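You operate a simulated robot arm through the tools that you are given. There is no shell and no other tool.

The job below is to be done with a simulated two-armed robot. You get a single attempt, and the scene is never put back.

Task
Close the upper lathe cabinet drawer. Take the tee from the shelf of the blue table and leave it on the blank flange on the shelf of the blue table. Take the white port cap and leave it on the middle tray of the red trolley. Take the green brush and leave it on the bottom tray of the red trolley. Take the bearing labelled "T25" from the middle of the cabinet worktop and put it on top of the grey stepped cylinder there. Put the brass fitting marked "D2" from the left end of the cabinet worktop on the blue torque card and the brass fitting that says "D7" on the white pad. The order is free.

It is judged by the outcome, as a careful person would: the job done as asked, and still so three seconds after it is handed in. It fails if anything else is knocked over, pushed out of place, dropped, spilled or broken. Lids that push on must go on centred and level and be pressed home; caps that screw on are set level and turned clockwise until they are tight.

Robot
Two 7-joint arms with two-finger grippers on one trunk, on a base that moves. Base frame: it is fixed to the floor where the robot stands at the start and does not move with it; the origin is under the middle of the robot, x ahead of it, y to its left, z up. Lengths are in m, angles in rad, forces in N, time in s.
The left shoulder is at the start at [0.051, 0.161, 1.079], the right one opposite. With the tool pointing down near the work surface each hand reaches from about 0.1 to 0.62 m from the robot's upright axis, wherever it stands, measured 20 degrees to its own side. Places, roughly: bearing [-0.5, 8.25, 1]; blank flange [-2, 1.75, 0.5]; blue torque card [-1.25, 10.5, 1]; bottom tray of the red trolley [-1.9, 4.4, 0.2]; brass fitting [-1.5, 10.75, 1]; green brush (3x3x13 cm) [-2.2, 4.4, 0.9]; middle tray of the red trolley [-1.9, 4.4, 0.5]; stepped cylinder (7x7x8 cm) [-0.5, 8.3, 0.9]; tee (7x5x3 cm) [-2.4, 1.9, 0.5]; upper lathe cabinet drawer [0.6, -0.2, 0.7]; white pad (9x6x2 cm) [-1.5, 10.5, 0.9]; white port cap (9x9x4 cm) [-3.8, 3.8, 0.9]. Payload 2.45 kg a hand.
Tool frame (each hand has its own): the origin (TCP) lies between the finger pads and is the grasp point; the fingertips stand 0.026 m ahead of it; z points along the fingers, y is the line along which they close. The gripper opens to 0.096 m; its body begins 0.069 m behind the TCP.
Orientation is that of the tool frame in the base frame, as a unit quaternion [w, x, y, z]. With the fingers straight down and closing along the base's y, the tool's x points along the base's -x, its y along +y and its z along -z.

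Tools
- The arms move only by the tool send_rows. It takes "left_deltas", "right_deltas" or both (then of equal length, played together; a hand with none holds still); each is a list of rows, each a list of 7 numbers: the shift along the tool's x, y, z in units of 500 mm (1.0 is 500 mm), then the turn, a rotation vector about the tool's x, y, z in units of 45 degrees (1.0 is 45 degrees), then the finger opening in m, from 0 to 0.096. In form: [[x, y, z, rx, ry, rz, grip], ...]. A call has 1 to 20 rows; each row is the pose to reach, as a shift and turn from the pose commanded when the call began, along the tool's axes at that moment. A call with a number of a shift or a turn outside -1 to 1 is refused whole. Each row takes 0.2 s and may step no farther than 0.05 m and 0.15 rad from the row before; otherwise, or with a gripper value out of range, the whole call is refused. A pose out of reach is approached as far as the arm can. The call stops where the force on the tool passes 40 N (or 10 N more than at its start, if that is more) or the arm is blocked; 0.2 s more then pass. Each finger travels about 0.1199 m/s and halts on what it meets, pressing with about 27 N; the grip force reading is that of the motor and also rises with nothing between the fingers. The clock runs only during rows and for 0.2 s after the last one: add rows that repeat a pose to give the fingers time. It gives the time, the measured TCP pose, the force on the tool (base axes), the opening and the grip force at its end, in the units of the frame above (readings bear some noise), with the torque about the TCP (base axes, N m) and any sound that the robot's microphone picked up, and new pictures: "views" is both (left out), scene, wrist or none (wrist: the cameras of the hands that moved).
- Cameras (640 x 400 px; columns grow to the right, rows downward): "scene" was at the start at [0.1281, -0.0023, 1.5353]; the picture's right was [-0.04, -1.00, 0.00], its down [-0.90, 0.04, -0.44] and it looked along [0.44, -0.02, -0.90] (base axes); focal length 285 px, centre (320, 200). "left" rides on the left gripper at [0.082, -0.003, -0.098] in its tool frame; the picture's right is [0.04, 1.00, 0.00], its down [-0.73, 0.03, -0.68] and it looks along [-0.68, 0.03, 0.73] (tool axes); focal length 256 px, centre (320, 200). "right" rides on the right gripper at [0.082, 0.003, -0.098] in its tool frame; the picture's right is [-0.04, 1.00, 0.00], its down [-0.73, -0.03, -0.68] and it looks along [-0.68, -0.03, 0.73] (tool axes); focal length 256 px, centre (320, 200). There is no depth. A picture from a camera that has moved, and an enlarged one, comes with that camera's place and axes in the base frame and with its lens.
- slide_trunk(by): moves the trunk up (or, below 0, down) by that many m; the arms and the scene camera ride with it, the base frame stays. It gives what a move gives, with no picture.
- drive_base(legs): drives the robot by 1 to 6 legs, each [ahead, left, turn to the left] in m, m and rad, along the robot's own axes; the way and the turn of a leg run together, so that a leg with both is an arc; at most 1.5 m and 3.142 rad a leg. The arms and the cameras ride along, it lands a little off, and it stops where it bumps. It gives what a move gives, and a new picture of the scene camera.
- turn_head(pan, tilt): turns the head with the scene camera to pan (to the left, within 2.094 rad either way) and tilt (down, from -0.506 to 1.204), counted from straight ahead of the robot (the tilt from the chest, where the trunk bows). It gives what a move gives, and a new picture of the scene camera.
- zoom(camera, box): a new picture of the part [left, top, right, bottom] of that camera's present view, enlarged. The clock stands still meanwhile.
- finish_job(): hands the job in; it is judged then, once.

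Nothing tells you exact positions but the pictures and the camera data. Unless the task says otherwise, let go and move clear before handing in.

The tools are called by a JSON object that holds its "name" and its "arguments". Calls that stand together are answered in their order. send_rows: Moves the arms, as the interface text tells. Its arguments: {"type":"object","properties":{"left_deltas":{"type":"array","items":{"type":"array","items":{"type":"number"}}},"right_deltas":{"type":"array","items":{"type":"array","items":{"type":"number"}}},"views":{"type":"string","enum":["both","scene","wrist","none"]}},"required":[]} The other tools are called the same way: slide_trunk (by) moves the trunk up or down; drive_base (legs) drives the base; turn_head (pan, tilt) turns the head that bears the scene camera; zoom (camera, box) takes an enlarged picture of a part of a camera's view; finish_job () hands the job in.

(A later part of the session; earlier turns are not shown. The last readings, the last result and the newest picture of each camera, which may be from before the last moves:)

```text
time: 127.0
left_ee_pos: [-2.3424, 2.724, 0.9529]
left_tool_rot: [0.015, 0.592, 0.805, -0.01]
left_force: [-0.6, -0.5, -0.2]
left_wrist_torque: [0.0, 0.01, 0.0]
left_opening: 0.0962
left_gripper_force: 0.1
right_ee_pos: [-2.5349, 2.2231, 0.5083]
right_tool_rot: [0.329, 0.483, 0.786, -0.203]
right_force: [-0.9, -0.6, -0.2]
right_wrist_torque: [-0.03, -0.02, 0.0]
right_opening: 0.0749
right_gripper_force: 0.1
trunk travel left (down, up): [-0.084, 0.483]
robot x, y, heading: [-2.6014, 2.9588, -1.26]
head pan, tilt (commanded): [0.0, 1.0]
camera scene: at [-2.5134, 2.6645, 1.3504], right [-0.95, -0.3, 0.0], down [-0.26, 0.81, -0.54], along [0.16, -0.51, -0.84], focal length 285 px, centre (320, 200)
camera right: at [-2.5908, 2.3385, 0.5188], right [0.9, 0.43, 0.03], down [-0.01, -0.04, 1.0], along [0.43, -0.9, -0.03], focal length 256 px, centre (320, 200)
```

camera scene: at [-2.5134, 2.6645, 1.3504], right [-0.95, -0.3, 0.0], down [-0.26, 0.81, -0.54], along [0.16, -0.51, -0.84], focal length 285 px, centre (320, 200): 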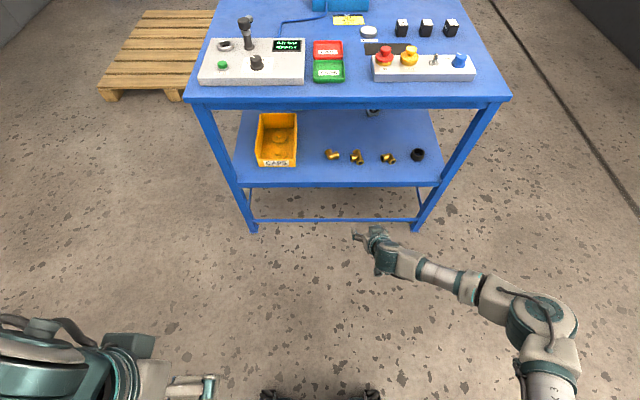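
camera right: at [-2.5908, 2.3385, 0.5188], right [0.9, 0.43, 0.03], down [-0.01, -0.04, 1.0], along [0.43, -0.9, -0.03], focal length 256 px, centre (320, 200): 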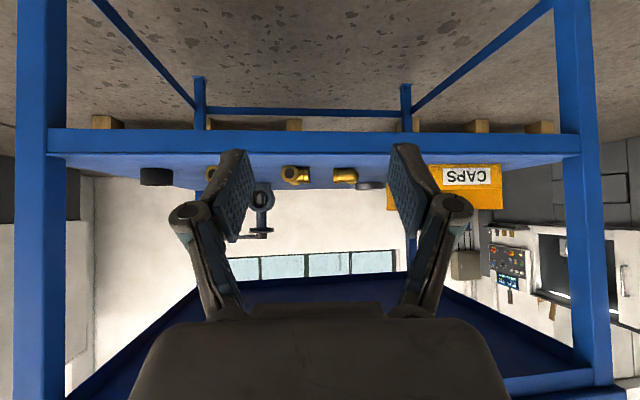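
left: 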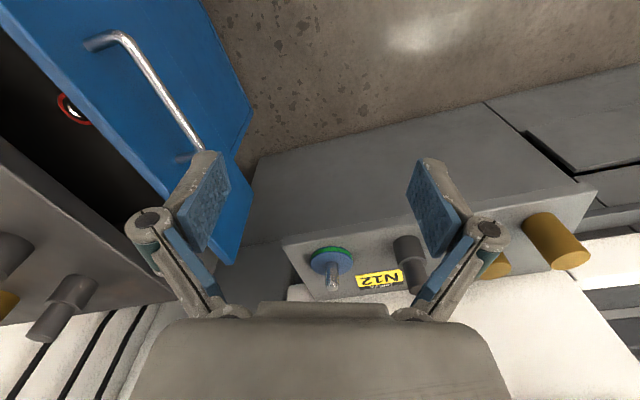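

{"name": "drive_base", "arguments": {"legs": [[0.3, -0.009, 0]]}}

{"name": "zoom", "arguments": {"camera": "right", "box": [0, 0, 640, 400]}}

```text
time: 129.0
left_ee_pos: [-2.2591, 2.4353, 0.9527]
left_tool_rot: [0.015, 0.593, 0.805, -0.009]
left_force: [-0.1, 0.0, 0.2]
left_wrist_torque: [0.01, 0.05, 0.02]
left_opening: 0.0958
left_gripper_force: 0.0
right_ee_pos: [-2.4529, 1.9335, 0.5079]
right_tool_rot: [0.328, 0.483, 0.786, -0.202]
right_force: [0.5, -0.3, -0.7]
right_wrist_torque: [-0.01, 0.03, -0.04]
right_opening: 0.0751
right_gripper_force: 0.1
trunk travel left (down, up): [-0.084, 0.483]
robot x, y, heading: [-2.5239, 2.6674, -1.265]
head pan, tilt (commanded): [0.0, 1.0]
camera scene: at [-2.4307, 2.3752, 1.3502], right [-0.95, -0.3, 0.0], down [-0.26, 0.81, -0.53], along [0.16, -0.51, -0.85], focal length 285 px, centre (320, 200)
```

scene: 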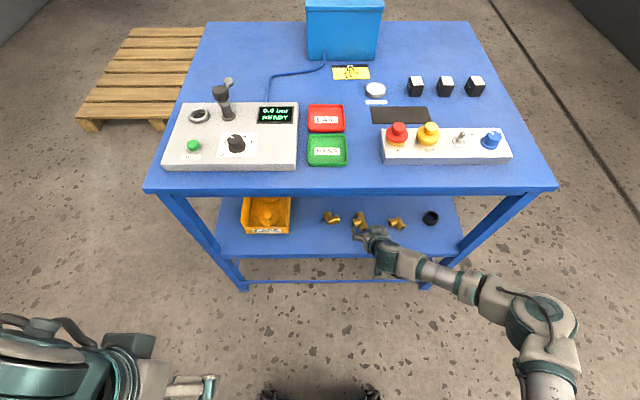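

```text
1.00 times, centred on (320, 200) of right (not enlarged: the box is as wide or as high as the picture)
camera zoom: at [-2.5086, 2.0493, 0.5185], right [0.9, 0.43, 0.03], down [-0.01, -0.04, 1.0], along [0.43, -0.9, -0.03], focal length 256 px, centre (320, 200)
```

zoom: 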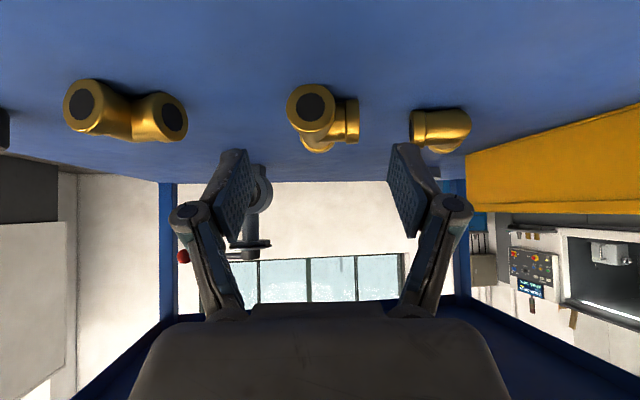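

{"name": "send_rows", "arguments": {"right_deltas": [[-0.0354, 0.002, 0.0354, 0, 0, 0, 0.075], [-0.0707, 0.002, 0.0707, 0, 0, 0, 0.075], [-0.0495, 0.002, 0.0919, 0, 0, 0, 0.075], [-0.0283, 0.002, 0.1131, 0, 0, 0, 0.075], [-0.017, 0.002, 0.1244, 0, 0, 0, 0.075], [-0.017, 0.002, 0.1244, 0, 0, 0, 0.075]], "views": "wrist"}}

```text
time: 130.4
left_ee_pos: [-2.261, 2.4397, 0.9544]
left_tool_rot: [0.017, 0.593, 0.805, -0.012]
left_force: [0.6, 0.2, -0.3]
left_wrist_torque: [0.01, 0.0, 0.0]
left_opening: 0.096
left_gripper_force: 0.0
right_ee_pos: [-2.4314, 1.8903, 0.474]
right_tool_rot: [0.33, 0.484, 0.784, -0.205]
right_force: [-0.2, -0.5, -0.9]
right_wrist_torque: [0.01, -0.01, -0.01]
right_opening: 0.0752
right_gripper_force: 0.1
trunk travel left (down, up): [-0.084, 0.483]
robot x, y, heading: [-2.5224, 2.6684, -1.269]
head pan, tilt (commanded): [0.0, 1.0]
camera right: at [-2.486, 2.0063, 0.4849], right [0.9, 0.43, 0.03], down [-0.01, -0.04, 1.0], along [0.43, -0.9, -0.03], focal length 256 px, centre (320, 200)
```

right: 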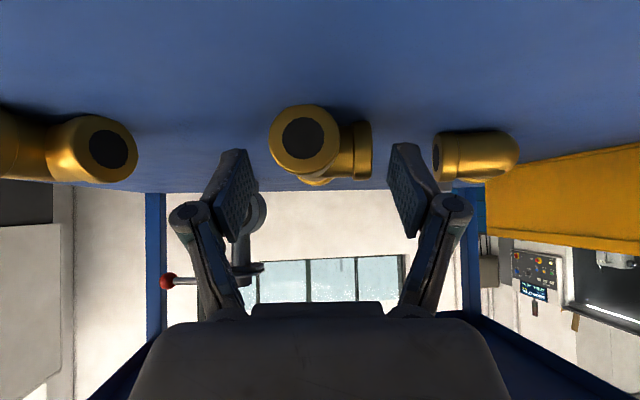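

{"name": "send_rows", "arguments": {"right_deltas": [[-0.0127, 0, 0.0127, 0, 0, 0, 0.075], [-0.0028, 0, 0.0226, 0, 0, 0, 0.075], [-0.0028, 0, 0.0226, 0, 0, 0, 0.075]], "views": "wrist"}}

```text
time: 131.2
left_ee_pos: [-2.261, 2.4398, 0.954]
left_tool_rot: [0.017, 0.593, 0.805, -0.012]
left_force: [0.5, -0.3, 0.9]
left_wrist_torque: [-0.03, -0.02, 0.02]
left_opening: 0.0959
left_gripper_force: 0.1
right_ee_pos: [-2.4275, 1.8835, 0.4675]
right_tool_rot: [0.329, 0.483, 0.785, -0.205]
right_force: [0.3, 0.0, 0.1]
right_wrist_torque: [0.02, 0.0, -0.01]
right_opening: 0.0747
right_gripper_force: 0.0
trunk travel left (down, up): [-0.084, 0.483]
robot x, y, heading: [-2.5217, 2.669, -1.266]
head pan, tilt (commanded): [0.0, 1.0]
camera right: at [-2.4819, 1.9985, 0.478], right [0.9, 0.43, 0.03], down [-0.01, -0.04, 1.0], along [0.43, -0.9, -0.03], focal length 256 px, centre (320, 200)
```

right: 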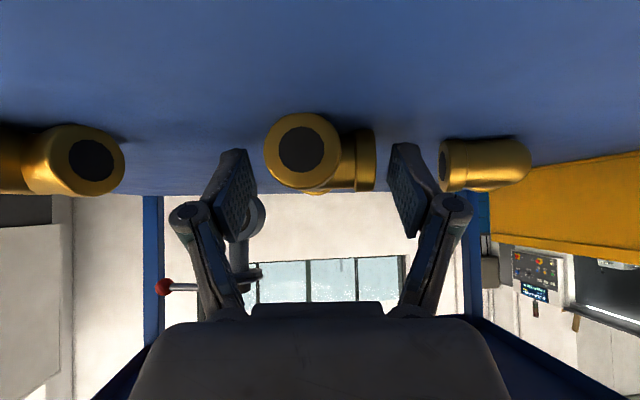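

{"name": "send_rows", "arguments": {"right_deltas": [[0.0099, 0, -0.0015, 0, 0, 0, 0.075], [0.0099, 0, -0.0015, 0, 0, 0, 0.06], [0.0099, 0, -0.0015, 0, 0, 0, 0.05], [0.0099, 0, -0.0015, 0, 0, 0, 0.03], [0.0099, 0, -0.0015, 0, 0, 0, 0.02], [0.0099, 0, -0.0015, 0, 0, 0, 0.02], [0.0099, 0, -0.0015, 0, 0, 0, 0.02]], "views": "wrist"}}

```text
time: 132.8
left_ee_pos: [-2.2612, 2.4393, 0.9545]
left_tool_rot: [0.018, 0.594, 0.804, -0.013]
left_force: [-0.2, 0.1, 0.2]
left_wrist_torque: [0.02, -0.04, 0.01]
left_opening: 0.0961
left_gripper_force: 0.1
right_ee_pos: [-2.4275, 1.8866, 0.4659]
right_tool_rot: [0.331, 0.482, 0.785, -0.205]
right_force: [4.5, 0.9, 9.3]
right_wrist_torque: [-0.05, -0.4, 0.04]
right_opening: 0.0463
right_gripper_force: 27.0
trunk travel left (down, up): [-0.084, 0.483]
robot x, y, heading: [-2.5196, 2.668, -1.261]
head pan, tilt (commanded): [0.0, 1.0]
camera right: at [-2.4829, 2.0023, 0.4761], right [0.9, 0.43, 0.03], down [-0.01, -0.03, 1.0], along [0.43, -0.9, -0.03], focal length 256 px, centre (320, 200)
```

right: 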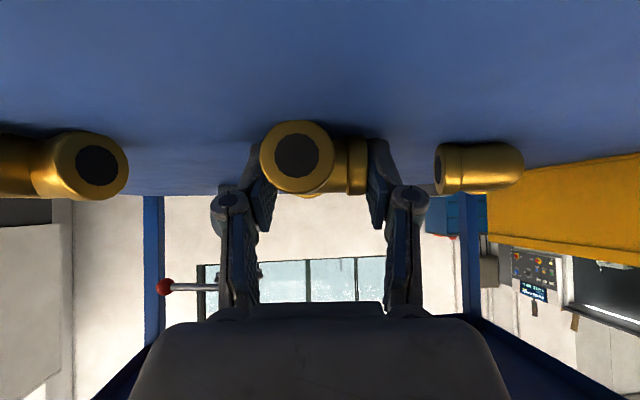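

{"name": "send_rows", "arguments": {"right_deltas": [[-0.0071, 0, -0.0071, 0, 0, 0, 0.02], [-0.0141, 0, -0.0141, 0, 0, 0, 0.02], [-0.0212, 0, -0.0212, 0, 0, 0, 0.02], [-0.0283, 0, -0.0283, 0, 0, 0, 0.02], [-0.0354, 0, -0.0354, 0, 0, 0, 0.02]], "views": "wrist"}}

```text
time: 134.0
left_ee_pos: [-2.2614, 2.4395, 0.9533]
left_tool_rot: [0.017, 0.593, 0.805, -0.012]
left_force: [0.6, 0.0, -0.2]
left_wrist_torque: [0.01, 0.04, -0.03]
left_opening: 0.0962
left_gripper_force: 0.0
right_ee_pos: [-2.4293, 1.8868, 0.4894]
right_tool_rot: [0.33, 0.482, 0.786, -0.204]
right_force: [0.8, -0.3, -3.5]
right_wrist_torque: [0.01, -0.02, 0.0]
right_opening: 0.0467
right_gripper_force: 26.9
trunk travel left (down, up): [-0.084, 0.483]
robot x, y, heading: [-2.5238, 2.6673, -1.266]
head pan, tilt (commanded): [0.0, 1.0]
camera right: at [-2.484, 2.0025, 0.4998], right [0.9, 0.43, 0.03], down [-0.01, -0.04, 1.0], along [0.43, -0.9, -0.03], focal length 256 px, centre (320, 200)
```

right: 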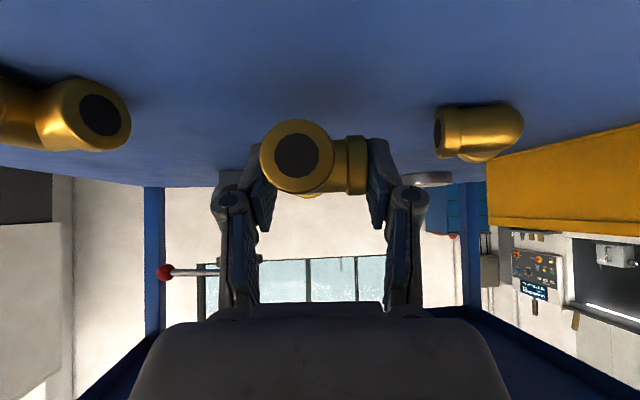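

The tee is lifted and held (about 3.5 N weight). I'll raise it a little more and back out.

{"name": "send_rows", "arguments": {"right_deltas": [[-0.0141, 0, -0.0141, 0, 0, 0, 0.02], [-0.0283, 0, -0.0283, 0, 0, 0, 0.02], [-0.0424, 0, -0.0424, 0, 0, 0, 0.02], [-0.0424, 0, -0.0424, 0, 0, 0, 0.02]], "views": "none"}}

{"name": "drive_base", "arguments": {"legs": [[-0.45, 0, 0]]}}

{"name": "zoom", "arguments": {"camera": "right", "box": [0, 0, 640, 400]}}

```text
time: 135.0
left_ee_pos: [-2.2609, 2.4387, 0.9547]
left_tool_rot: [0.017, 0.593, 0.805, -0.011]
left_force: [-0.5, -0.8, 1.1]
left_wrist_torque: [-0.01, 0.01, 0.0]
left_opening: 0.0958
left_gripper_force: 0.1
right_ee_pos: [-2.4298, 1.8875, 0.5186]
right_tool_rot: [0.329, 0.483, 0.785, -0.205]
right_force: [0.1, -0.2, -3.7]
right_wrist_torque: [0.03, -0.01, -0.04]
right_opening: 0.0466
right_gripper_force: 27.2
trunk travel left (down, up): [-0.084, 0.483]
robot x, y, heading: [-2.5213, 2.6699, -1.266]
head pan, tilt (commanded): [0.0, 1.0]
```

```text
time: 137.8
left_ee_pos: [-2.396, 2.869, 0.955]
left_tool_rot: [0.017, 0.594, 0.805, -0.011]
left_force: [1.1, 0.6, 0.0]
left_wrist_torque: [0.0, -0.03, 0.02]
left_opening: 0.0963
left_gripper_force: 0.1
right_ee_pos: [-2.5633, 2.317, 0.5197]
right_tool_rot: [0.331, 0.483, 0.784, -0.205]
right_force: [0.6, -0.1, -2.9]
right_wrist_torque: [0.05, 0.01, -0.02]
right_opening: 0.0465
right_gripper_force: 26.5
trunk travel left (down, up): [-0.084, 0.483]
robot x, y, heading: [-2.6565, 3.0968, -1.266]
head pan, tilt (commanded): [0.0, 1.0]
camera scene: at [-2.5668, 2.8048, 1.3503], right [-0.95, -0.3, 0.0], down [-0.25, 0.81, -0.53], along [0.16, -0.51, -0.84], focal length 285 px, centre (320, 200)
```

scene: 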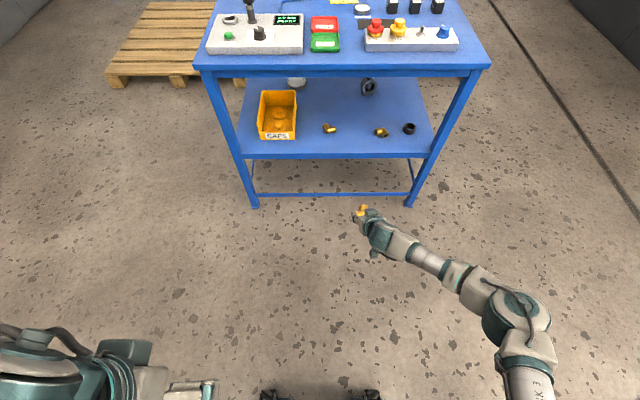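

```text
1.00 times, centred on (320, 200) of right (not enlarged: the box is as wide or as high as the picture)
camera zoom: at [-2.6197, 2.4325, 0.5301], right [0.9, 0.43, 0.03], down [-0.01, -0.04, 1.0], along [0.43, -0.9, -0.03], focal length 256 px, centre (320, 200)
```

zoom: 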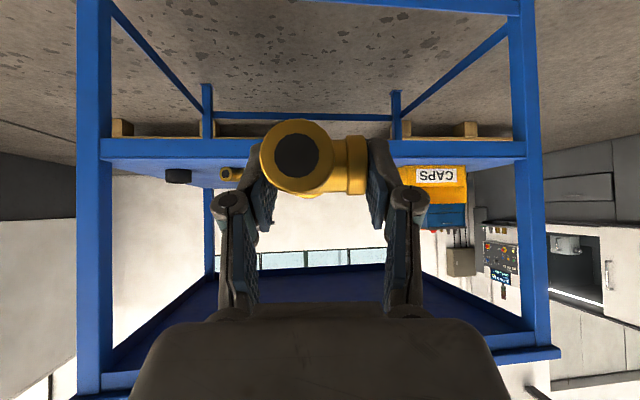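

The tee is held firmly. I'll move east past the table, turn to face west, and come down along its east side.

{"name": "drive_base", "arguments": {"legs": [[0, 1.5, 0], [0, 0, -1.572], [-0.1, 1.2, 0]]}}

```text
time: 154.8
left_ee_pos: [-1.0074, 2.1805, 0.9555]
left_tool_rot: [0.005, 0.99, 0.142, -0.024]
left_force: [-0.1, 0.0, -0.8]
left_wrist_torque: [-0.03, 0.0, 0.04]
left_opening: 0.0958
left_gripper_force: 0.1
right_ee_pos: [-1.5592, 2.3534, 0.5227]
right_tool_rot: [0.088, 0.897, 0.208, -0.381]
right_force: [-0.8, 0.2, -2.9]
right_wrist_torque: [-0.02, -0.05, 0.0]
right_opening: 0.0463
right_gripper_force: 27.0
trunk travel left (down, up): [-0.084, 0.483]
robot x, y, heading: [-0.7806, 2.4368, -2.845]
head pan, tilt (commanded): [0.0, 1.0]
camera scene: at [-1.0755, 2.3496, 1.3502], right [-0.29, 0.96, 0.0], down [0.81, 0.24, -0.53], along [-0.51, -0.16, -0.85], focal length 285 px, centre (320, 200)
```

scene: 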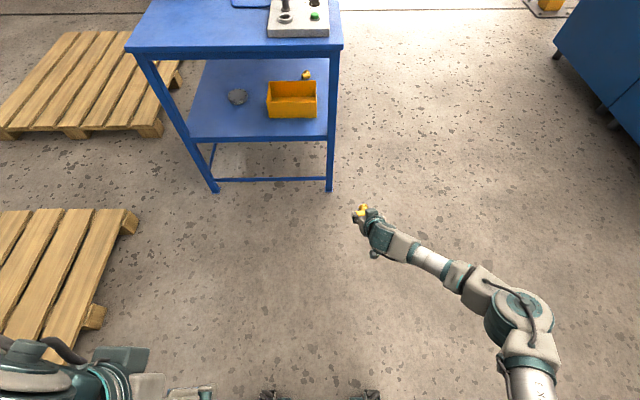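

{"name": "zoom", "arguments": {"camera": "scene", "box": [170, 50, 350, 200]}}

```text
2.67 times, centred on (260, 125) of scene
camera zoom: at [-1.0755, 2.3496, 1.3502], right [-0.29, 0.96, 0.0], down [0.81, 0.24, -0.53], along [-0.51, -0.16, -0.85], focal length 761 px, centre (480, 400)
```

zoom: 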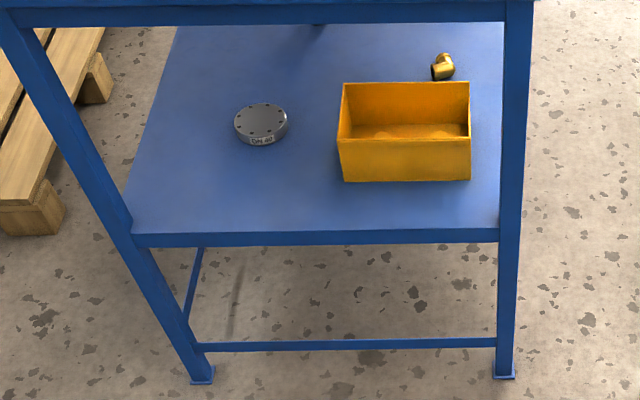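

The flange top is at about (-2.06,1.63,0.46), 25 cm in from the east edge, with the bin to its right. I'll stretch the arm a little so the elbow stays outside the table, then lower the trunk.

{"name": "send_rows", "arguments": {"right_deltas": [[-0.0414, -0.0084, 0.0333, 0, 0, 0, 0.02], [-0.0828, -0.0168, 0.0665, 0, 0, 0, 0.02], [-0.1242, -0.0252, 0.0998, 0, 0, 0, 0.02], [-0.1242, -0.0252, 0.0998, 0, 0, 0, 0.02]], "views": "none"}}

{"name": "slide_trunk", "arguments": {"by": -0.05}}

```text
time: 155.8
left_ee_pos: [-1.0005, 2.1788, 0.9573]
left_tool_rot: [0.005, 0.989, 0.144, -0.027]
left_force: [-0.8, 0.5, -0.2]
left_wrist_torque: [-0.02, -0.01, -0.01]
left_opening: 0.0963
left_gripper_force: 0.1
right_ee_pos: [-1.6339, 2.3288, 0.5384]
right_tool_rot: [0.086, 0.896, 0.208, -0.383]
right_force: [0.2, -0.1, -3.2]
right_wrist_torque: [0.02, -0.02, 0.0]
right_opening: 0.0464
right_gripper_force: 27.1
trunk travel left (down, up): [-0.084, 0.483]
robot x, y, heading: [-0.7818, 2.4347, -2.845]
head pan, tilt (commanded): [0.0, 1.0]
```

```text
time: 156.7
left_ee_pos: [-0.9997, 2.1794, 0.907]
left_tool_rot: [0.005, 0.989, 0.143, -0.028]
left_force: [1.1, 0.1, 0.5]
left_wrist_torque: [-0.01, 0.03, 0.02]
left_opening: 0.0957
left_gripper_force: 0.0
right_ee_pos: [-1.634, 2.3303, 0.4918]
right_tool_rot: [0.088, 0.895, 0.207, -0.385]
right_force: [0.0, 0.0, -2.6]
right_wrist_torque: [0.0, -0.07, 0.0]
right_opening: 0.0466
right_gripper_force: 26.8
trunk travel left (down, up): [-0.034, 0.533]
robot x, y, heading: [-0.7819, 2.4355, -2.847]
head pan, tilt (commanded): [0.0, 1.0]
```

{"name": "send_rows", "arguments": {"right_deltas": [[-0.0202, 0, -0.0195, 0, 0, 0, 0.02], [-0.0431, 0, -0.0417, 0, 0, 0, 0.02], [-0.0431, 0, -0.0417, 0, 0, 0, 0.02]], "views": "none"}}

{"name": "drive_base", "arguments": {"legs": [[0, 0.537, 0], [0.2, 0, 0]]}}

{"name": "zoom", "arguments": {"camera": "right", "box": [0, 0, 640, 400]}}

```text
time: 157.5
left_ee_pos: [-1.0019, 2.1798, 0.9074]
left_tool_rot: [0.004, 0.989, 0.143, -0.025]
left_force: [0.1, 0.4, -0.9]
left_wrist_torque: [0.02, -0.02, 0.0]
left_opening: 0.0959
left_gripper_force: 0.1
right_ee_pos: [-1.6331, 2.3299, 0.5176]
right_tool_rot: [0.087, 0.896, 0.208, -0.382]
right_force: [-0.6, -0.1, -3.4]
right_wrist_torque: [0.01, -0.02, 0.02]
right_opening: 0.0465
right_gripper_force: 27.7
trunk travel left (down, up): [-0.034, 0.533]
robot x, y, heading: [-0.779, 2.4366, -2.848]
head pan, tilt (commanded): [0.0, 1.0]
```

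```text
time: 161.8
left_ee_pos: [-1.0407, 1.6139, 0.9081]
left_tool_rot: [0.005, 0.989, 0.144, -0.025]
left_force: [0.2, -0.6, -0.3]
left_wrist_torque: [0.03, -0.05, 0.0]
left_opening: 0.0961
left_gripper_force: 0.0
right_ee_pos: [-1.672, 1.7643, 0.5172]
right_tool_rot: [0.087, 0.896, 0.209, -0.382]
right_force: [-0.4, -1.0, -3.7]
right_wrist_torque: [-0.02, -0.01, 0.04]
right_opening: 0.0465
right_gripper_force: 27.4
trunk travel left (down, up): [-0.034, 0.533]
robot x, y, heading: [-0.8172, 1.8727, -2.85]
head pan, tilt (commanded): [0.0, 1.0]
camera scene: at [-1.1769, 1.7618, 1.2805], right [-0.29, 0.96, 0.0], down [0.81, 0.25, -0.53], along [-0.51, -0.15, -0.85], focal length 285 px, centre (320, 200)
```

scene: 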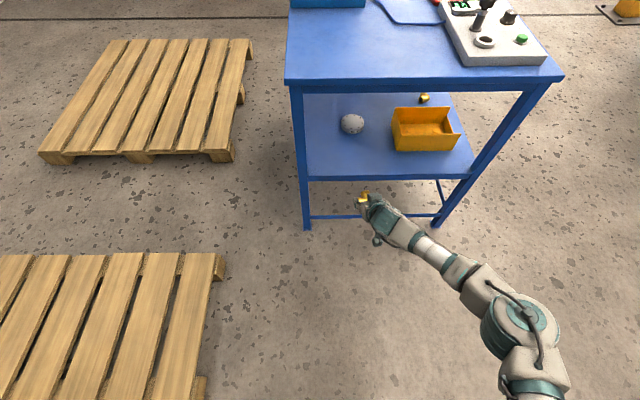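

```text
1.00 times, centred on (320, 200) of right (not enlarged: the box is as wide or as high as the picture)
camera zoom: at [-1.5575, 1.8172, 0.5265], right [0.41, -0.91, 0.02], down [-0.03, 0.01, 1.0], along [-0.91, -0.41, -0.02], focal length 256 px, centre (320, 200)
```

zoom: 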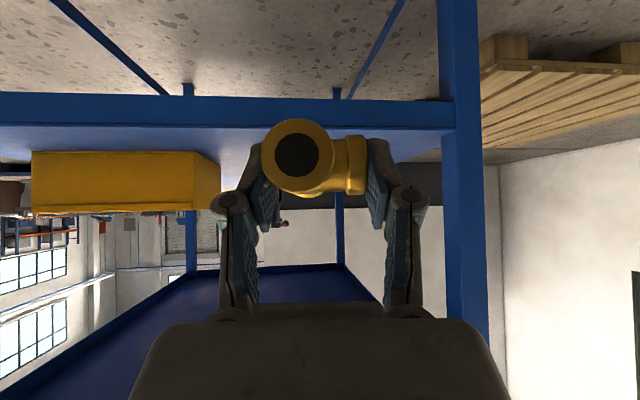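

{"name": "zoom", "arguments": {"camera": "scene", "box": [300, 80, 480, 230]}}

```text
2.67 times, centred on (390, 155) of scene
camera zoom: at [-1.1769, 1.7618, 1.2805], right [-0.29, 0.96, 0.0], down [0.81, 0.25, -0.53], along [-0.51, -0.15, -0.85], focal length 761 px, centre (133, 320)
```

zoom: 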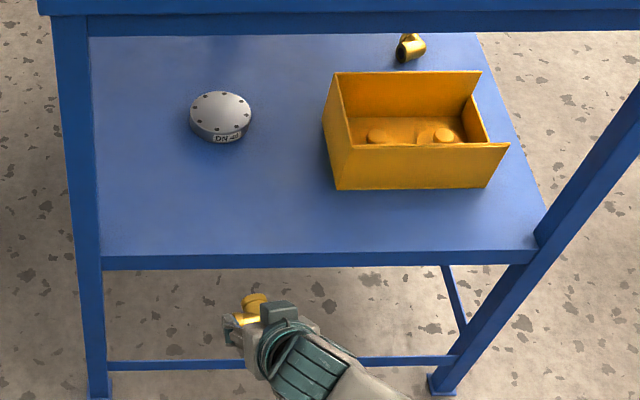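

{"name": "zoom", "arguments": {"camera": "scene", "box": [340, 105, 380, 140]}}

```text
11.43 times, centred on (360, 122) of scene
camera zoom: at [-1.1769, 1.7618, 1.2805], right [-0.29, 0.96, 0.0], down [0.81, 0.25, -0.53], along [-0.51, -0.15, -0.85], focal length 3260 px, centre (-137, 1086)
```

zoom: 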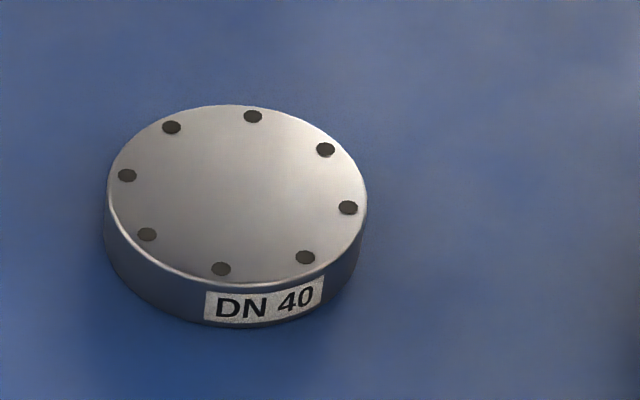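

The flange's top is at (-2.066,1.635), 2.7 cm high. Now I'll drive the hand in under the tabletop, first 0.3 m.

{"name": "drive_base", "arguments": {"legs": [[0.3, 0.006, 0]]}}

{"name": "zoom", "arguments": {"camera": "right", "box": [0, 0, 640, 400]}}

```text
time: 163.8
left_ee_pos: [-1.3198, 1.522, 0.9084]
left_tool_rot: [0.006, 0.989, 0.145, -0.029]
left_force: [-0.8, -0.1, -0.7]
left_wrist_torque: [0.01, -0.02, -0.04]
left_opening: 0.096
left_gripper_force: 0.1
right_ee_pos: [-1.9552, 1.6698, 0.5224]
right_tool_rot: [0.088, 0.894, 0.209, -0.386]
right_force: [-0.3, -0.2, -3.5]
right_wrist_torque: [0.01, -0.01, 0.04]
right_opening: 0.0465
right_gripper_force: 26.8
trunk travel left (down, up): [-0.034, 0.533]
robot x, y, heading: [-1.1088, 1.7792, -2.847]
head pan, tilt (commanded): [0.0, 1.0]
camera scene: at [-1.4616, 1.6696, 1.2806], right [-0.29, 0.96, 0.0], down [0.81, 0.25, -0.53], along [-0.51, -0.16, -0.85], focal length 285 px, centre (320, 200)
```

scene: 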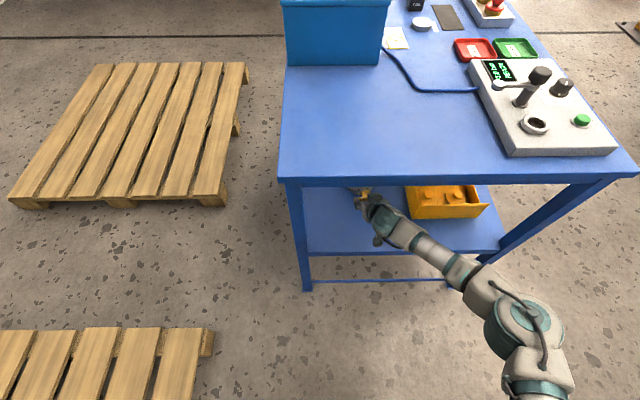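

```text
1.00 times, centred on (320, 200) of right (not enlarged: the box is as wide or as high as the picture)
camera zoom: at [-1.8399, 1.724, 0.5309], right [0.42, -0.91, 0.02], down [-0.02, 0.02, 1.0], along [-0.91, -0.42, -0.01], focal length 256 px, centre (320, 200)
```

zoom: 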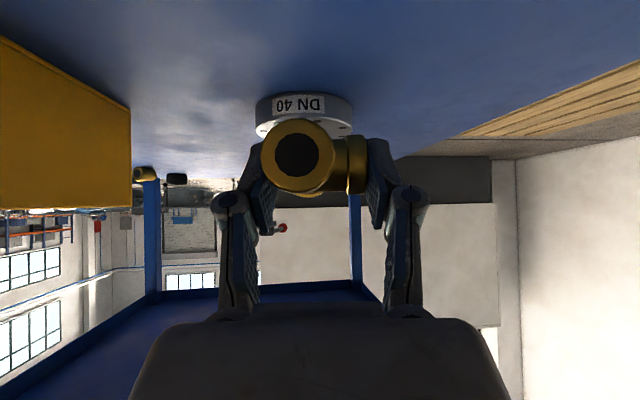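

{"name": "drive_base", "arguments": {"legs": [[0.104, -0.001, 0]]}}

{"name": "zoom", "arguments": {"camera": "right", "box": [0, 0, 640, 400]}}

```text
time: 165.0
left_ee_pos: [-1.4153, 1.4941, 0.9111]
left_tool_rot: [0.005, 0.989, 0.145, -0.034]
left_force: [0.3, -0.3, 0.2]
left_wrist_torque: [0.03, -0.04, 0.02]
left_opening: 0.096
left_gripper_force: 0.1
right_ee_pos: [-2.0517, 1.6411, 0.5277]
right_tool_rot: [0.087, 0.893, 0.209, -0.389]
right_force: [-0.1, 0.6, -4.4]
right_wrist_torque: [0.0, -0.03, 0.0]
right_opening: 0.0465
right_gripper_force: 26.7
trunk travel left (down, up): [-0.034, 0.533]
robot x, y, heading: [-1.2055, 1.7537, -2.846]
head pan, tilt (commanded): [0.0, 1.0]
camera scene: at [-1.5612, 1.6395, 1.2805], right [-0.29, 0.96, 0.0], down [0.81, 0.25, -0.53], along [-0.51, -0.15, -0.85], focal length 285 px, centre (320, 200)
```

scene: 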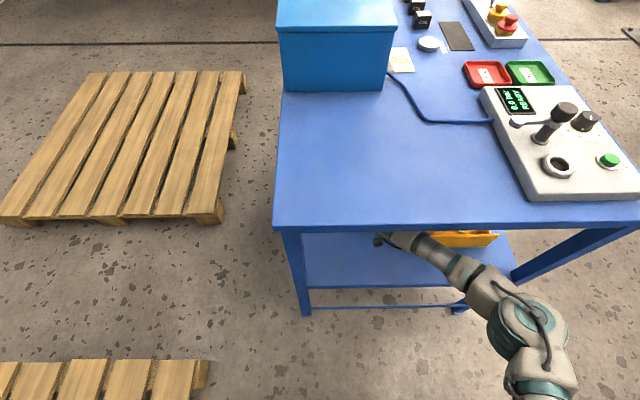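

```text
1.00 times, centred on (320, 200) of right (not enlarged: the box is as wide or as high as the picture)
camera zoom: at [-1.9371, 1.6954, 0.5351], right [0.42, -0.91, 0.02], down [-0.02, 0.02, 1.0], along [-0.91, -0.42, -0.01], focal length 256 px, centre (320, 200)
```

zoom: 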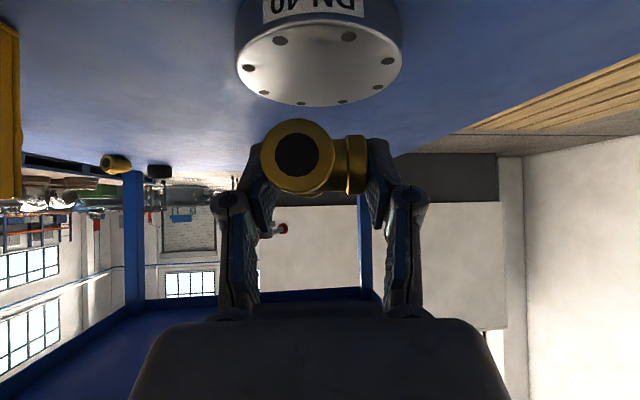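

The flange is directly ahead-below and laterally aligned. I'll nudge 8 mm forward and lower the tee onto it.

{"name": "send_rows", "arguments": {"right_deltas": [[-0.011, 0, 0.0117, 0, 0, 0, 0.02], [0.0065, 0, 0.0281, 0, 0, 0, 0.02], [0.0241, 0, 0.0444, 0, 0, 0, 0.02], [0.0343, 0, 0.054, 0, 0, 0, 0.02], [0.0343, 0, 0.054, 0, 0, 0, 0.02]], "views": "wrist"}}

```text
time: 166.2
left_ee_pos: [-1.41, 1.4962, 0.9115]
left_tool_rot: [0.007, 0.989, 0.144, -0.035]
left_force: [-0.4, -0.5, 0.6]
left_wrist_torque: [-0.02, -0.02, 0.0]
left_opening: 0.0962
left_gripper_force: 0.0
right_ee_pos: [-2.0565, 1.6392, 0.5028]
right_tool_rot: [0.089, 0.892, 0.209, -0.392]
right_force: [0.1, 0.2, -3.7]
right_wrist_torque: [0.0, -0.03, -0.02]
right_opening: 0.0464
right_gripper_force: 26.9
trunk travel left (down, up): [-0.034, 0.533]
robot x, y, heading: [-1.2025, 1.7485, -2.849]
head pan, tilt (commanded): [0.0, 1.0]
camera right: at [-1.9422, 1.6927, 0.5092], right [0.42, -0.91, 0.02], down [-0.01, 0.02, 1.0], along [-0.91, -0.42, 0.0], focal length 256 px, centre (320, 200)
```

right: 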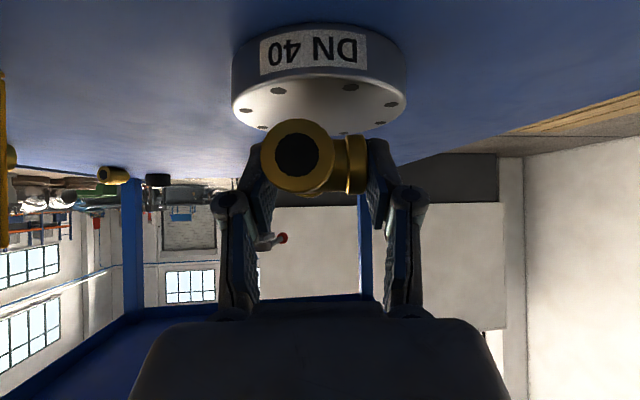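

{"name": "send_rows", "arguments": {"right_deltas": [[0.0058, 0, 0.0055, 0, 0, 0, 0.02], [0.0117, 0, 0.0109, 0, 0, 0, 0.02], [0.0146, 0, 0.0136, 0, 0, 0, 0.02], [0.0146, 0, 0.0136, 0, 0, 0, 0.02]], "views": "wrist"}}

```text
time: 167.2
left_ee_pos: [-1.4097, 1.4959, 0.913]
left_tool_rot: [0.006, 0.989, 0.145, -0.035]
left_force: [-0.2, -0.1, -0.7]
left_wrist_torque: [0.0, 0.01, -0.02]
left_opening: 0.096
left_gripper_force: 0.0
right_ee_pos: [-2.0574, 1.6397, 0.4924]
right_tool_rot: [0.088, 0.892, 0.209, -0.392]
right_force: [0.7, -1.0, -3.0]
right_wrist_torque: [0.0, -0.03, 0.03]
right_opening: 0.0466
right_gripper_force: 27.0
trunk travel left (down, up): [-0.034, 0.533]
robot x, y, heading: [-1.2045, 1.7516, -2.848]
head pan, tilt (commanded): [0.0, 1.0]
camera right: at [-1.9425, 1.6928, 0.4992], right [0.42, -0.91, 0.02], down [-0.01, 0.02, 1.0], along [-0.91, -0.42, 0.0], focal length 256 px, centre (320, 200)
```

right: 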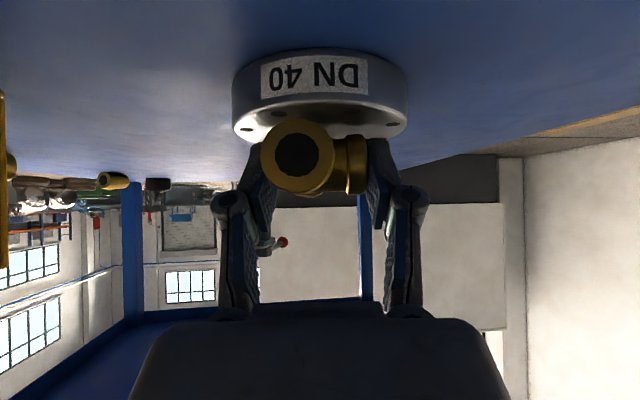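

{"name": "send_rows", "arguments": {"right_deltas": [[0.0044, 0, 0.0041, 0, 0, 0, 0.02], [0.0088, 0, 0.0082, 0, 0, 0, 0.02], [0.0088, 0, 0.0082, 0, 0, 0, 0.02]], "views": "wrist"}}

```text
time: 168.0
left_ee_pos: [-1.4074, 1.4961, 0.9131]
left_tool_rot: [0.006, 0.989, 0.144, -0.036]
left_force: [-0.5, -0.9, -0.5]
left_wrist_torque: [-0.03, -0.03, -0.01]
left_opening: 0.0962
left_gripper_force: 0.1
right_ee_pos: [-2.0575, 1.6388, 0.4891]
right_tool_rot: [0.088, 0.891, 0.208, -0.393]
right_force: [-2.1, 0.0, 6.8]
right_wrist_torque: [0.09, -0.16, 0.04]
right_opening: 0.0463
right_gripper_force: 26.9
trunk travel left (down, up): [-0.034, 0.533]
robot x, y, heading: [-1.2063, 1.7446, -2.848]
head pan, tilt (commanded): [0.0, 1.0]
camera right: at [-1.9428, 1.6925, 0.4954], right [0.42, -0.91, 0.02], down [-0.01, 0.02, 1.0], along [-0.91, -0.42, 0.0], focal length 256 px, centre (320, 200)
```

right: 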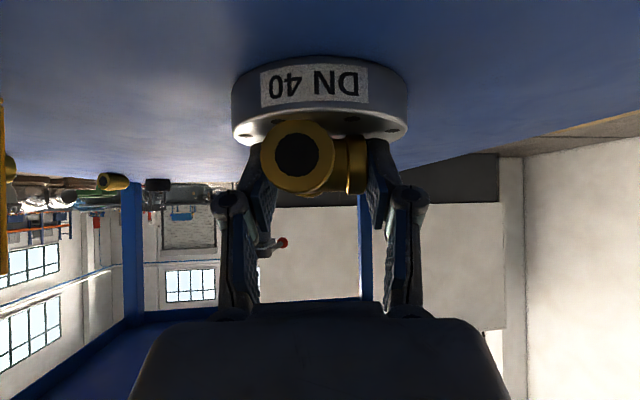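

The tee is resting on the flange (contact 10 N). I'll open the fingers and back off along the tool axis.

{"name": "send_rows", "arguments": {"right_deltas": [[0, 0, 0, 0, 0, 0, 0.05], [0, 0, 0, 0, 0, 0, 0.06], [0, 0, 0, 0, 0, 0, 0.075], [0, 0, 0, 0, 0, 0, 0.075], [0, 0, -0.02, 0, 0, 0, 0.075], [0, 0, -0.05, 0, 0, 0, 0.075]], "views": "wrist"}}

```text
time: 169.4
left_ee_pos: [-1.409, 1.4962, 0.9127]
left_tool_rot: [0.008, 0.989, 0.143, -0.035]
left_force: [0.5, 0.8, -0.6]
left_wrist_torque: [0.0, 0.02, -0.01]
left_opening: 0.0958
left_gripper_force: 0.1
right_ee_pos: [-2.0413, 1.6468, 0.5035]
right_tool_rot: [0.088, 0.892, 0.21, -0.391]
right_force: [-0.3, 0.6, -0.4]
right_wrist_torque: [0.0, 0.02, 0.0]
right_opening: 0.0749
right_gripper_force: 0.0
trunk travel left (down, up): [-0.034, 0.533]
robot x, y, heading: [-1.2037, 1.7467, -2.845]
head pan, tilt (commanded): [0.0, 1.0]
camera right: at [-1.9252, 1.7009, 0.5109], right [0.42, -0.91, 0.02], down [-0.01, 0.02, 1.0], along [-0.91, -0.42, 0.0], focal length 256 px, centre (320, 200)
```

right: 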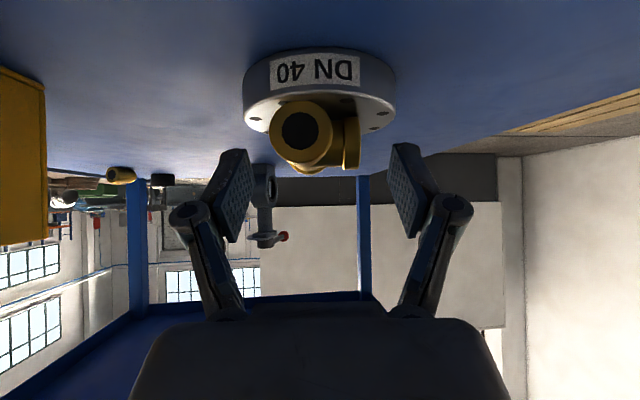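

{"name": "send_rows", "arguments": {"right_deltas": [[0.0341, 0, -0.0366, 0, 0, 0, 0.075], [0.0682, 0, -0.0731, 0, 0, 0, 0.075], [0.0682, 0, -0.0731, 0, 0, 0, 0.075]], "views": "none"}}

{"name": "drive_base", "arguments": {"legs": [[-0.4, 0, 0]]}}

{"name": "zoom", "arguments": {"camera": "scene", "box": [280, 60, 480, 200]}}

{"name": "zoom", "arguments": {"camera": "right", "box": [0, 0, 640, 400]}}

```text
time: 170.2
left_ee_pos: [-1.4091, 1.4982, 0.9122]
left_tool_rot: [0.007, 0.989, 0.144, -0.035]
left_force: [-0.7, 0.3, 0.0]
left_wrist_torque: [-0.01, -0.02, 0.03]
left_opening: 0.096
left_gripper_force: 0.0
right_ee_pos: [-1.996, 1.6694, 0.5035]
right_tool_rot: [0.088, 0.892, 0.209, -0.392]
right_force: [0.9, 0.9, 0.2]
right_wrist_torque: [-0.01, 0.0, -0.03]
right_opening: 0.075
right_gripper_force: 0.0
trunk travel left (down, up): [-0.034, 0.533]
robot x, y, heading: [-1.2026, 1.75, -2.85]
head pan, tilt (commanded): [0.0, 1.0]
```

```text
time: 172.7
left_ee_pos: [-1.0232, 1.613, 0.9121]
left_tool_rot: [0.008, 0.989, 0.146, -0.035]
left_force: [-0.1, -0.2, -0.7]
left_wrist_torque: [-0.04, 0.04, 0.02]
left_opening: 0.0957
left_gripper_force: 0.0
right_ee_pos: [-1.6103, 1.783, 0.5044]
right_tool_rot: [0.089, 0.891, 0.211, -0.391]
right_force: [0.0, -0.5, 0.8]
right_wrist_torque: [0.0, 0.0, -0.01]
right_opening: 0.0753
right_gripper_force: 0.1
trunk travel left (down, up): [-0.034, 0.533]
robot x, y, heading: [-0.8212, 1.8651, -2.841]
head pan, tilt (commanded): [0.0, 1.0]
camera scene: at [-1.1745, 1.7571, 1.2814], right [-0.3, 0.96, 0.0], down [0.81, 0.25, -0.54], along [-0.51, -0.16, -0.84], focal length 285 px, centre (320, 200)
```

scene: 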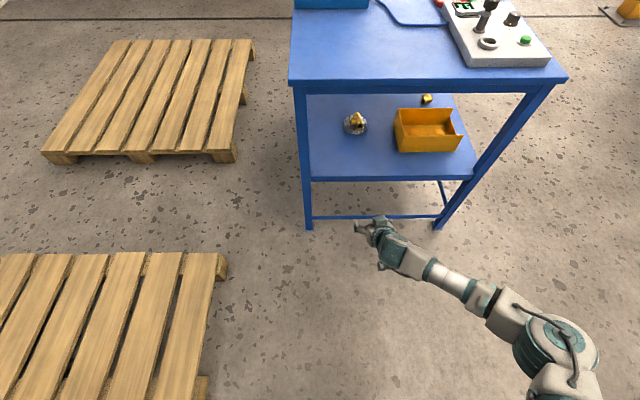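

```text
2.86 times, centred on (380, 130) of scene
camera zoom: at [-1.1745, 1.7571, 1.2814], right [-0.3, 0.96, 0.0], down [0.81, 0.25, -0.54], along [-0.51, -0.16, -0.84], focal length 815 px, centre (149, 400)
```

zoom: 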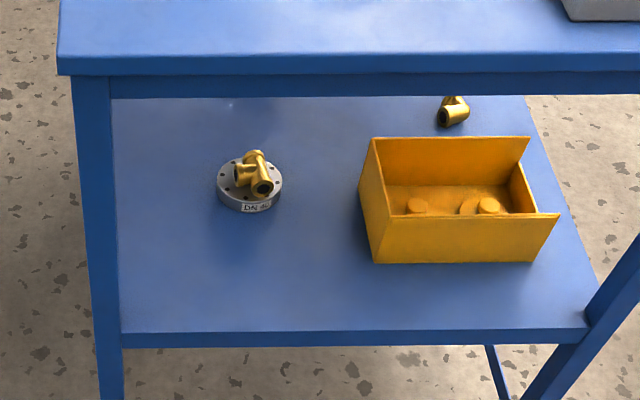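

```text
1.00 times, centred on (320, 200) of right (not enlarged: the box is as wide or as high as the picture)
camera zoom: at [-1.4966, 1.8379, 0.5106], right [0.42, -0.91, 0.02], down [-0.01, 0.02, 1.0], along [-0.91, -0.42, 0.0], focal length 256 px, centre (320, 200)
```

zoom: 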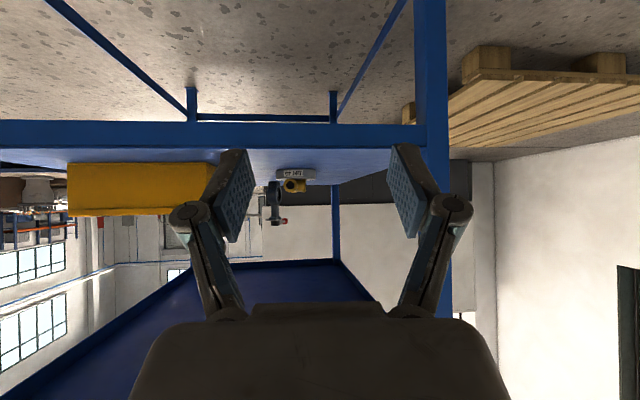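

The tee rests on the flange, nothing else moved. I'll raise the trunk and bring the right arm back to the travel pose.

{"name": "slide_trunk", "arguments": {"by": 0.216}}

```text
time: 175.0
left_ee_pos: [-1.0197, 1.6134, 1.1309]
left_tool_rot: [0.008, 0.989, 0.146, -0.037]
left_force: [-0.1, -0.5, -0.2]
left_wrist_torque: [0.03, 0.0, 0.0]
left_opening: 0.0961
left_gripper_force: 0.0
right_ee_pos: [-1.6105, 1.7842, 0.722]
right_tool_rot: [0.089, 0.891, 0.211, -0.393]
right_force: [0.2, 0.5, -0.4]
right_wrist_torque: [0.03, -0.04, -0.02]
right_opening: 0.0751
right_gripper_force: 0.0
trunk travel left (down, up): [-0.25, 0.317]
robot x, y, heading: [-0.8187, 1.8681, -2.84]
head pan, tilt (commanded): [0.0, 1.0]
```

{"name": "send_rows", "arguments": {"right_deltas": [[0.002, 0.007, -0.084, 0.005, 0.075, 0.014, 0.096], [0.004, 0.013, -0.168, 0.011, 0.15, 0.028, 0.096], [0.007, 0.02, -0.252, 0.016, 0.226, 0.042, 0.096], [0.009, 0.027, -0.336, 0.022, 0.301, 0.056, 0.096], [0.011, 0.033, -0.42, 0.027, 0.376, 0.07, 0.096], [0.013, 0.04, -0.504, 0.033, 0.452, 0.084, 0.096], [0.0153, 0.0467, -0.5883, 0.038, 0.527, 0.098, 0.096]], "views": "none"}}

```text
time: 176.6
left_ee_pos: [-1.0189, 1.6141, 1.1312]
left_tool_rot: [0.007, 0.989, 0.146, -0.039]
left_force: [-0.5, -0.2, -0.3]
left_wrist_torque: [0.0, 0.01, 0.0]
left_opening: 0.0961
left_gripper_force: 0.1
right_ee_pos: [-1.3972, 1.8625, 0.9183]
right_tool_rot: [0.046, 0.961, 0.184, -0.202]
right_force: [0.4, 1.2, 0.1]
right_wrist_torque: [0.01, 0.02, 0.03]
right_opening: 0.0963
right_gripper_force: 0.0
trunk travel left (down, up): [-0.25, 0.317]
robot x, y, heading: [-0.8231, 1.8656, -2.847]
head pan, tilt (commanded): [0.0, 1.0]
```

{"name": "send_rows", "arguments": {"right_deltas": [[0.041, 0.003, -0.087, 0.0065, 0.088, 0.016, 0.096], [0.083, 0.006, -0.174, 0.013, 0.177, 0.032, 0.096], [0.124, 0.01, -0.262, 0.02, 0.265, 0.048, 0.096], [0.165, 0.013, -0.349, 0.026, 0.353, 0.064, 0.096], [0.207, 0.016, -0.436, 0.033, 0.442, 0.08, 0.096], [0.248, 0.019, -0.523, 0.039, 0.53, 0.0965, 0.096]], "views": "none"}}

{"name": "turn_head", "arguments": {"pan": -1.3, "tilt": 0.4}}

{"name": "zoom", "arguments": {"camera": "scene", "box": [160, 100, 420, 280]}}

```text
time: 178.0
left_ee_pos: [-1.0182, 1.615, 1.1311]
left_tool_rot: [0.008, 0.988, 0.146, -0.04]
left_force: [0.9, 0.1, 0.2]
left_wrist_torque: [-0.02, -0.01, 0.0]
left_opening: 0.096
left_gripper_force: 0.1
right_ee_pos: [-1.1919, 1.9371, 1.1064]
right_tool_rot: [-0.001, 0.989, 0.15, 0.0]
right_force: [0.3, -0.2, 0.6]
right_wrist_torque: [-0.01, 0.0, -0.01]
right_opening: 0.0961
right_gripper_force: 0.1
trunk travel left (down, up): [-0.25, 0.317]
robot x, y, heading: [-0.8199, 1.8658, -2.841]
head pan, tilt (commanded): [0.0, 1.0]
```

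```text
time: 179.5
left_ee_pos: [-1.0208, 1.6147, 1.1308]
left_tool_rot: [0.008, 0.988, 0.146, -0.039]
left_force: [-0.1, 0.0, -0.4]
left_wrist_torque: [-0.01, 0.03, 0.03]
left_opening: 0.096
left_gripper_force: 0.1
right_ee_pos: [-1.1949, 1.937, 1.1047]
right_tool_rot: [0.0, 0.989, 0.151, 0.0]
right_force: [0.6, -0.5, -0.2]
right_wrist_torque: [-0.01, -0.01, 0.0]
right_opening: 0.096
right_gripper_force: 0.0
trunk travel left (down, up): [-0.25, 0.317]
robot x, y, heading: [-0.8223, 1.866, -2.839]
head pan, tilt (commanded): [-1.3, 0.4]
camera scene: at [-0.9343, 1.9252, 1.5928], right [0.84, 0.54, 0.0], down [0.21, -0.33, -0.92], along [-0.5, 0.78, -0.39], focal length 285 px, centre (320, 200)
```

scene: 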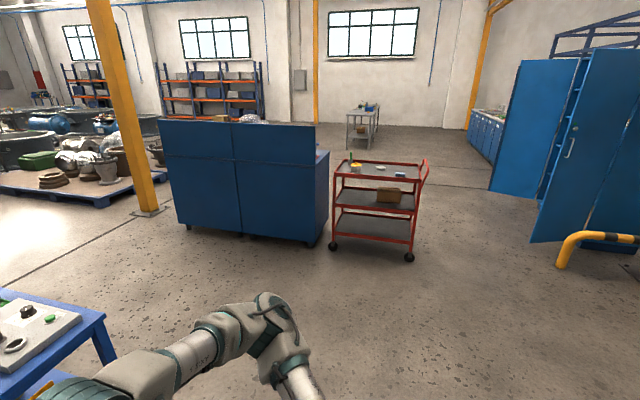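

```text
2.22 times, centred on (290, 190) of scene
camera zoom: at [-0.9343, 1.9252, 1.5928], right [0.84, 0.54, 0.0], down [0.21, -0.33, -0.92], along [-0.5, 0.78, -0.39], focal length 634 px, centre (387, 222)
```

zoom: 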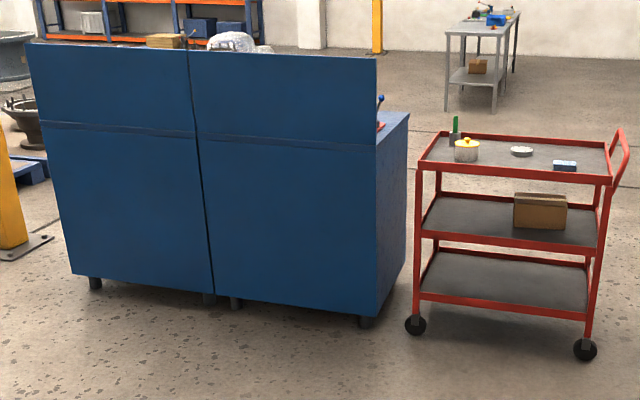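

The trolley has a green brush standing in a holder at the left end of its top tray, next to a yellow-lidded pot. I'll drive to its south side for a closer look.

{"name": "drive_base", "arguments": {"legs": [[0, 0, -1.257], [1.5, 0, 0], [0, 0, -0.3]]}}

{"name": "turn_head", "arguments": {"pan": 0.0, "tilt": 0.6}}

{"name": "zoom", "arguments": {"camera": "scene", "box": [180, 60, 480, 260]}}

```text
time: 190.9
left_ee_pos: [-1.9374, 3.2795, 1.1297]
left_tool_rot: [-0.023, 0.805, -0.593, -0.031]
left_force: [0.6, -0.8, 0.6]
left_wrist_torque: [0.03, -0.01, 0.03]
left_opening: 0.096
left_gripper_force: 0.0
right_ee_pos: [-1.6164, 3.4544, 1.1042]
right_tool_rot: [-0.001, 0.808, -0.589, 0.001]
right_force: [-0.6, 0.1, -0.5]
right_wrist_torque: [0.0, -0.04, -0.04]
right_opening: 0.096
right_gripper_force: 0.1
trunk travel left (down, up): [-0.25, 0.317]
robot x, y, heading: [-1.6826, 3.0744, 1.873]
head pan, tilt (commanded): [-1.3, 0.4]
camera scene: at [-1.6289, 3.1942, 1.5931], right [0.55, -0.84, 0.0], down [-0.32, -0.21, -0.92], along [0.77, 0.5, -0.39], focal length 285 px, centre (320, 200)
```

scene: 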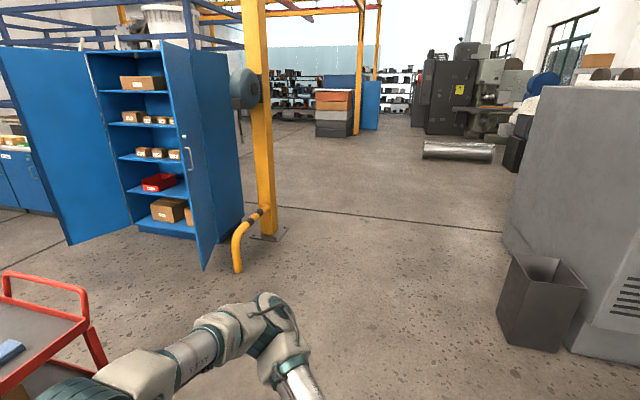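

```text
time: 192.4
left_ee_pos: [-1.9326, 3.2755, 1.1318]
left_tool_rot: [-0.022, 0.805, -0.592, -0.034]
left_force: [-0.1, -0.1, 0.2]
left_wrist_torque: [-0.03, -0.04, -0.03]
left_opening: 0.0961
left_gripper_force: 0.1
right_ee_pos: [-1.6123, 3.4525, 1.1057]
right_tool_rot: [-0.001, 0.808, -0.589, -0.001]
right_force: [0.1, 0.3, 0.5]
right_wrist_torque: [0.01, -0.02, 0.0]
right_opening: 0.0961
right_gripper_force: 0.0
trunk travel left (down, up): [-0.25, 0.317]
robot x, y, heading: [-1.6793, 3.0808, 1.881]
head pan, tilt (commanded): [0.0, 0.6]
camera scene: at [-1.7289, 3.2291, 1.5744], right [0.95, 0.3, 0.0], down [0.17, -0.54, -0.82], along [-0.25, 0.78, -0.57], focal length 285 px, centre (320, 200)
```

scene: 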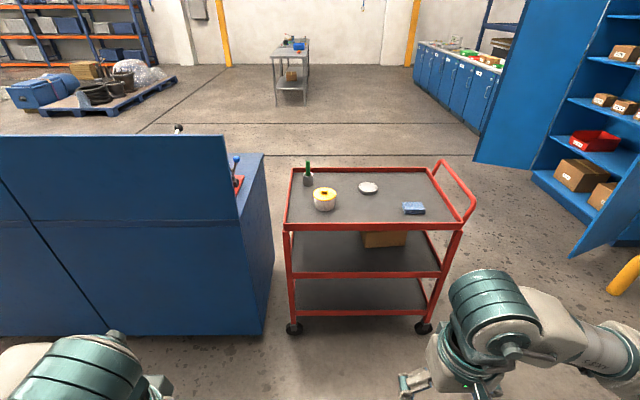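

```text
2.00 times, centred on (330, 160) of scene
camera zoom: at [-1.7289, 3.2291, 1.5744], right [0.95, 0.3, 0.0], down [0.17, -0.54, -0.82], along [-0.25, 0.78, -0.57], focal length 570 px, centre (300, 280)
```

zoom: 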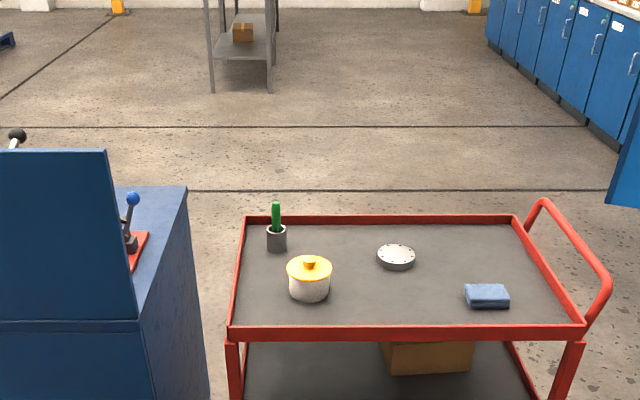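

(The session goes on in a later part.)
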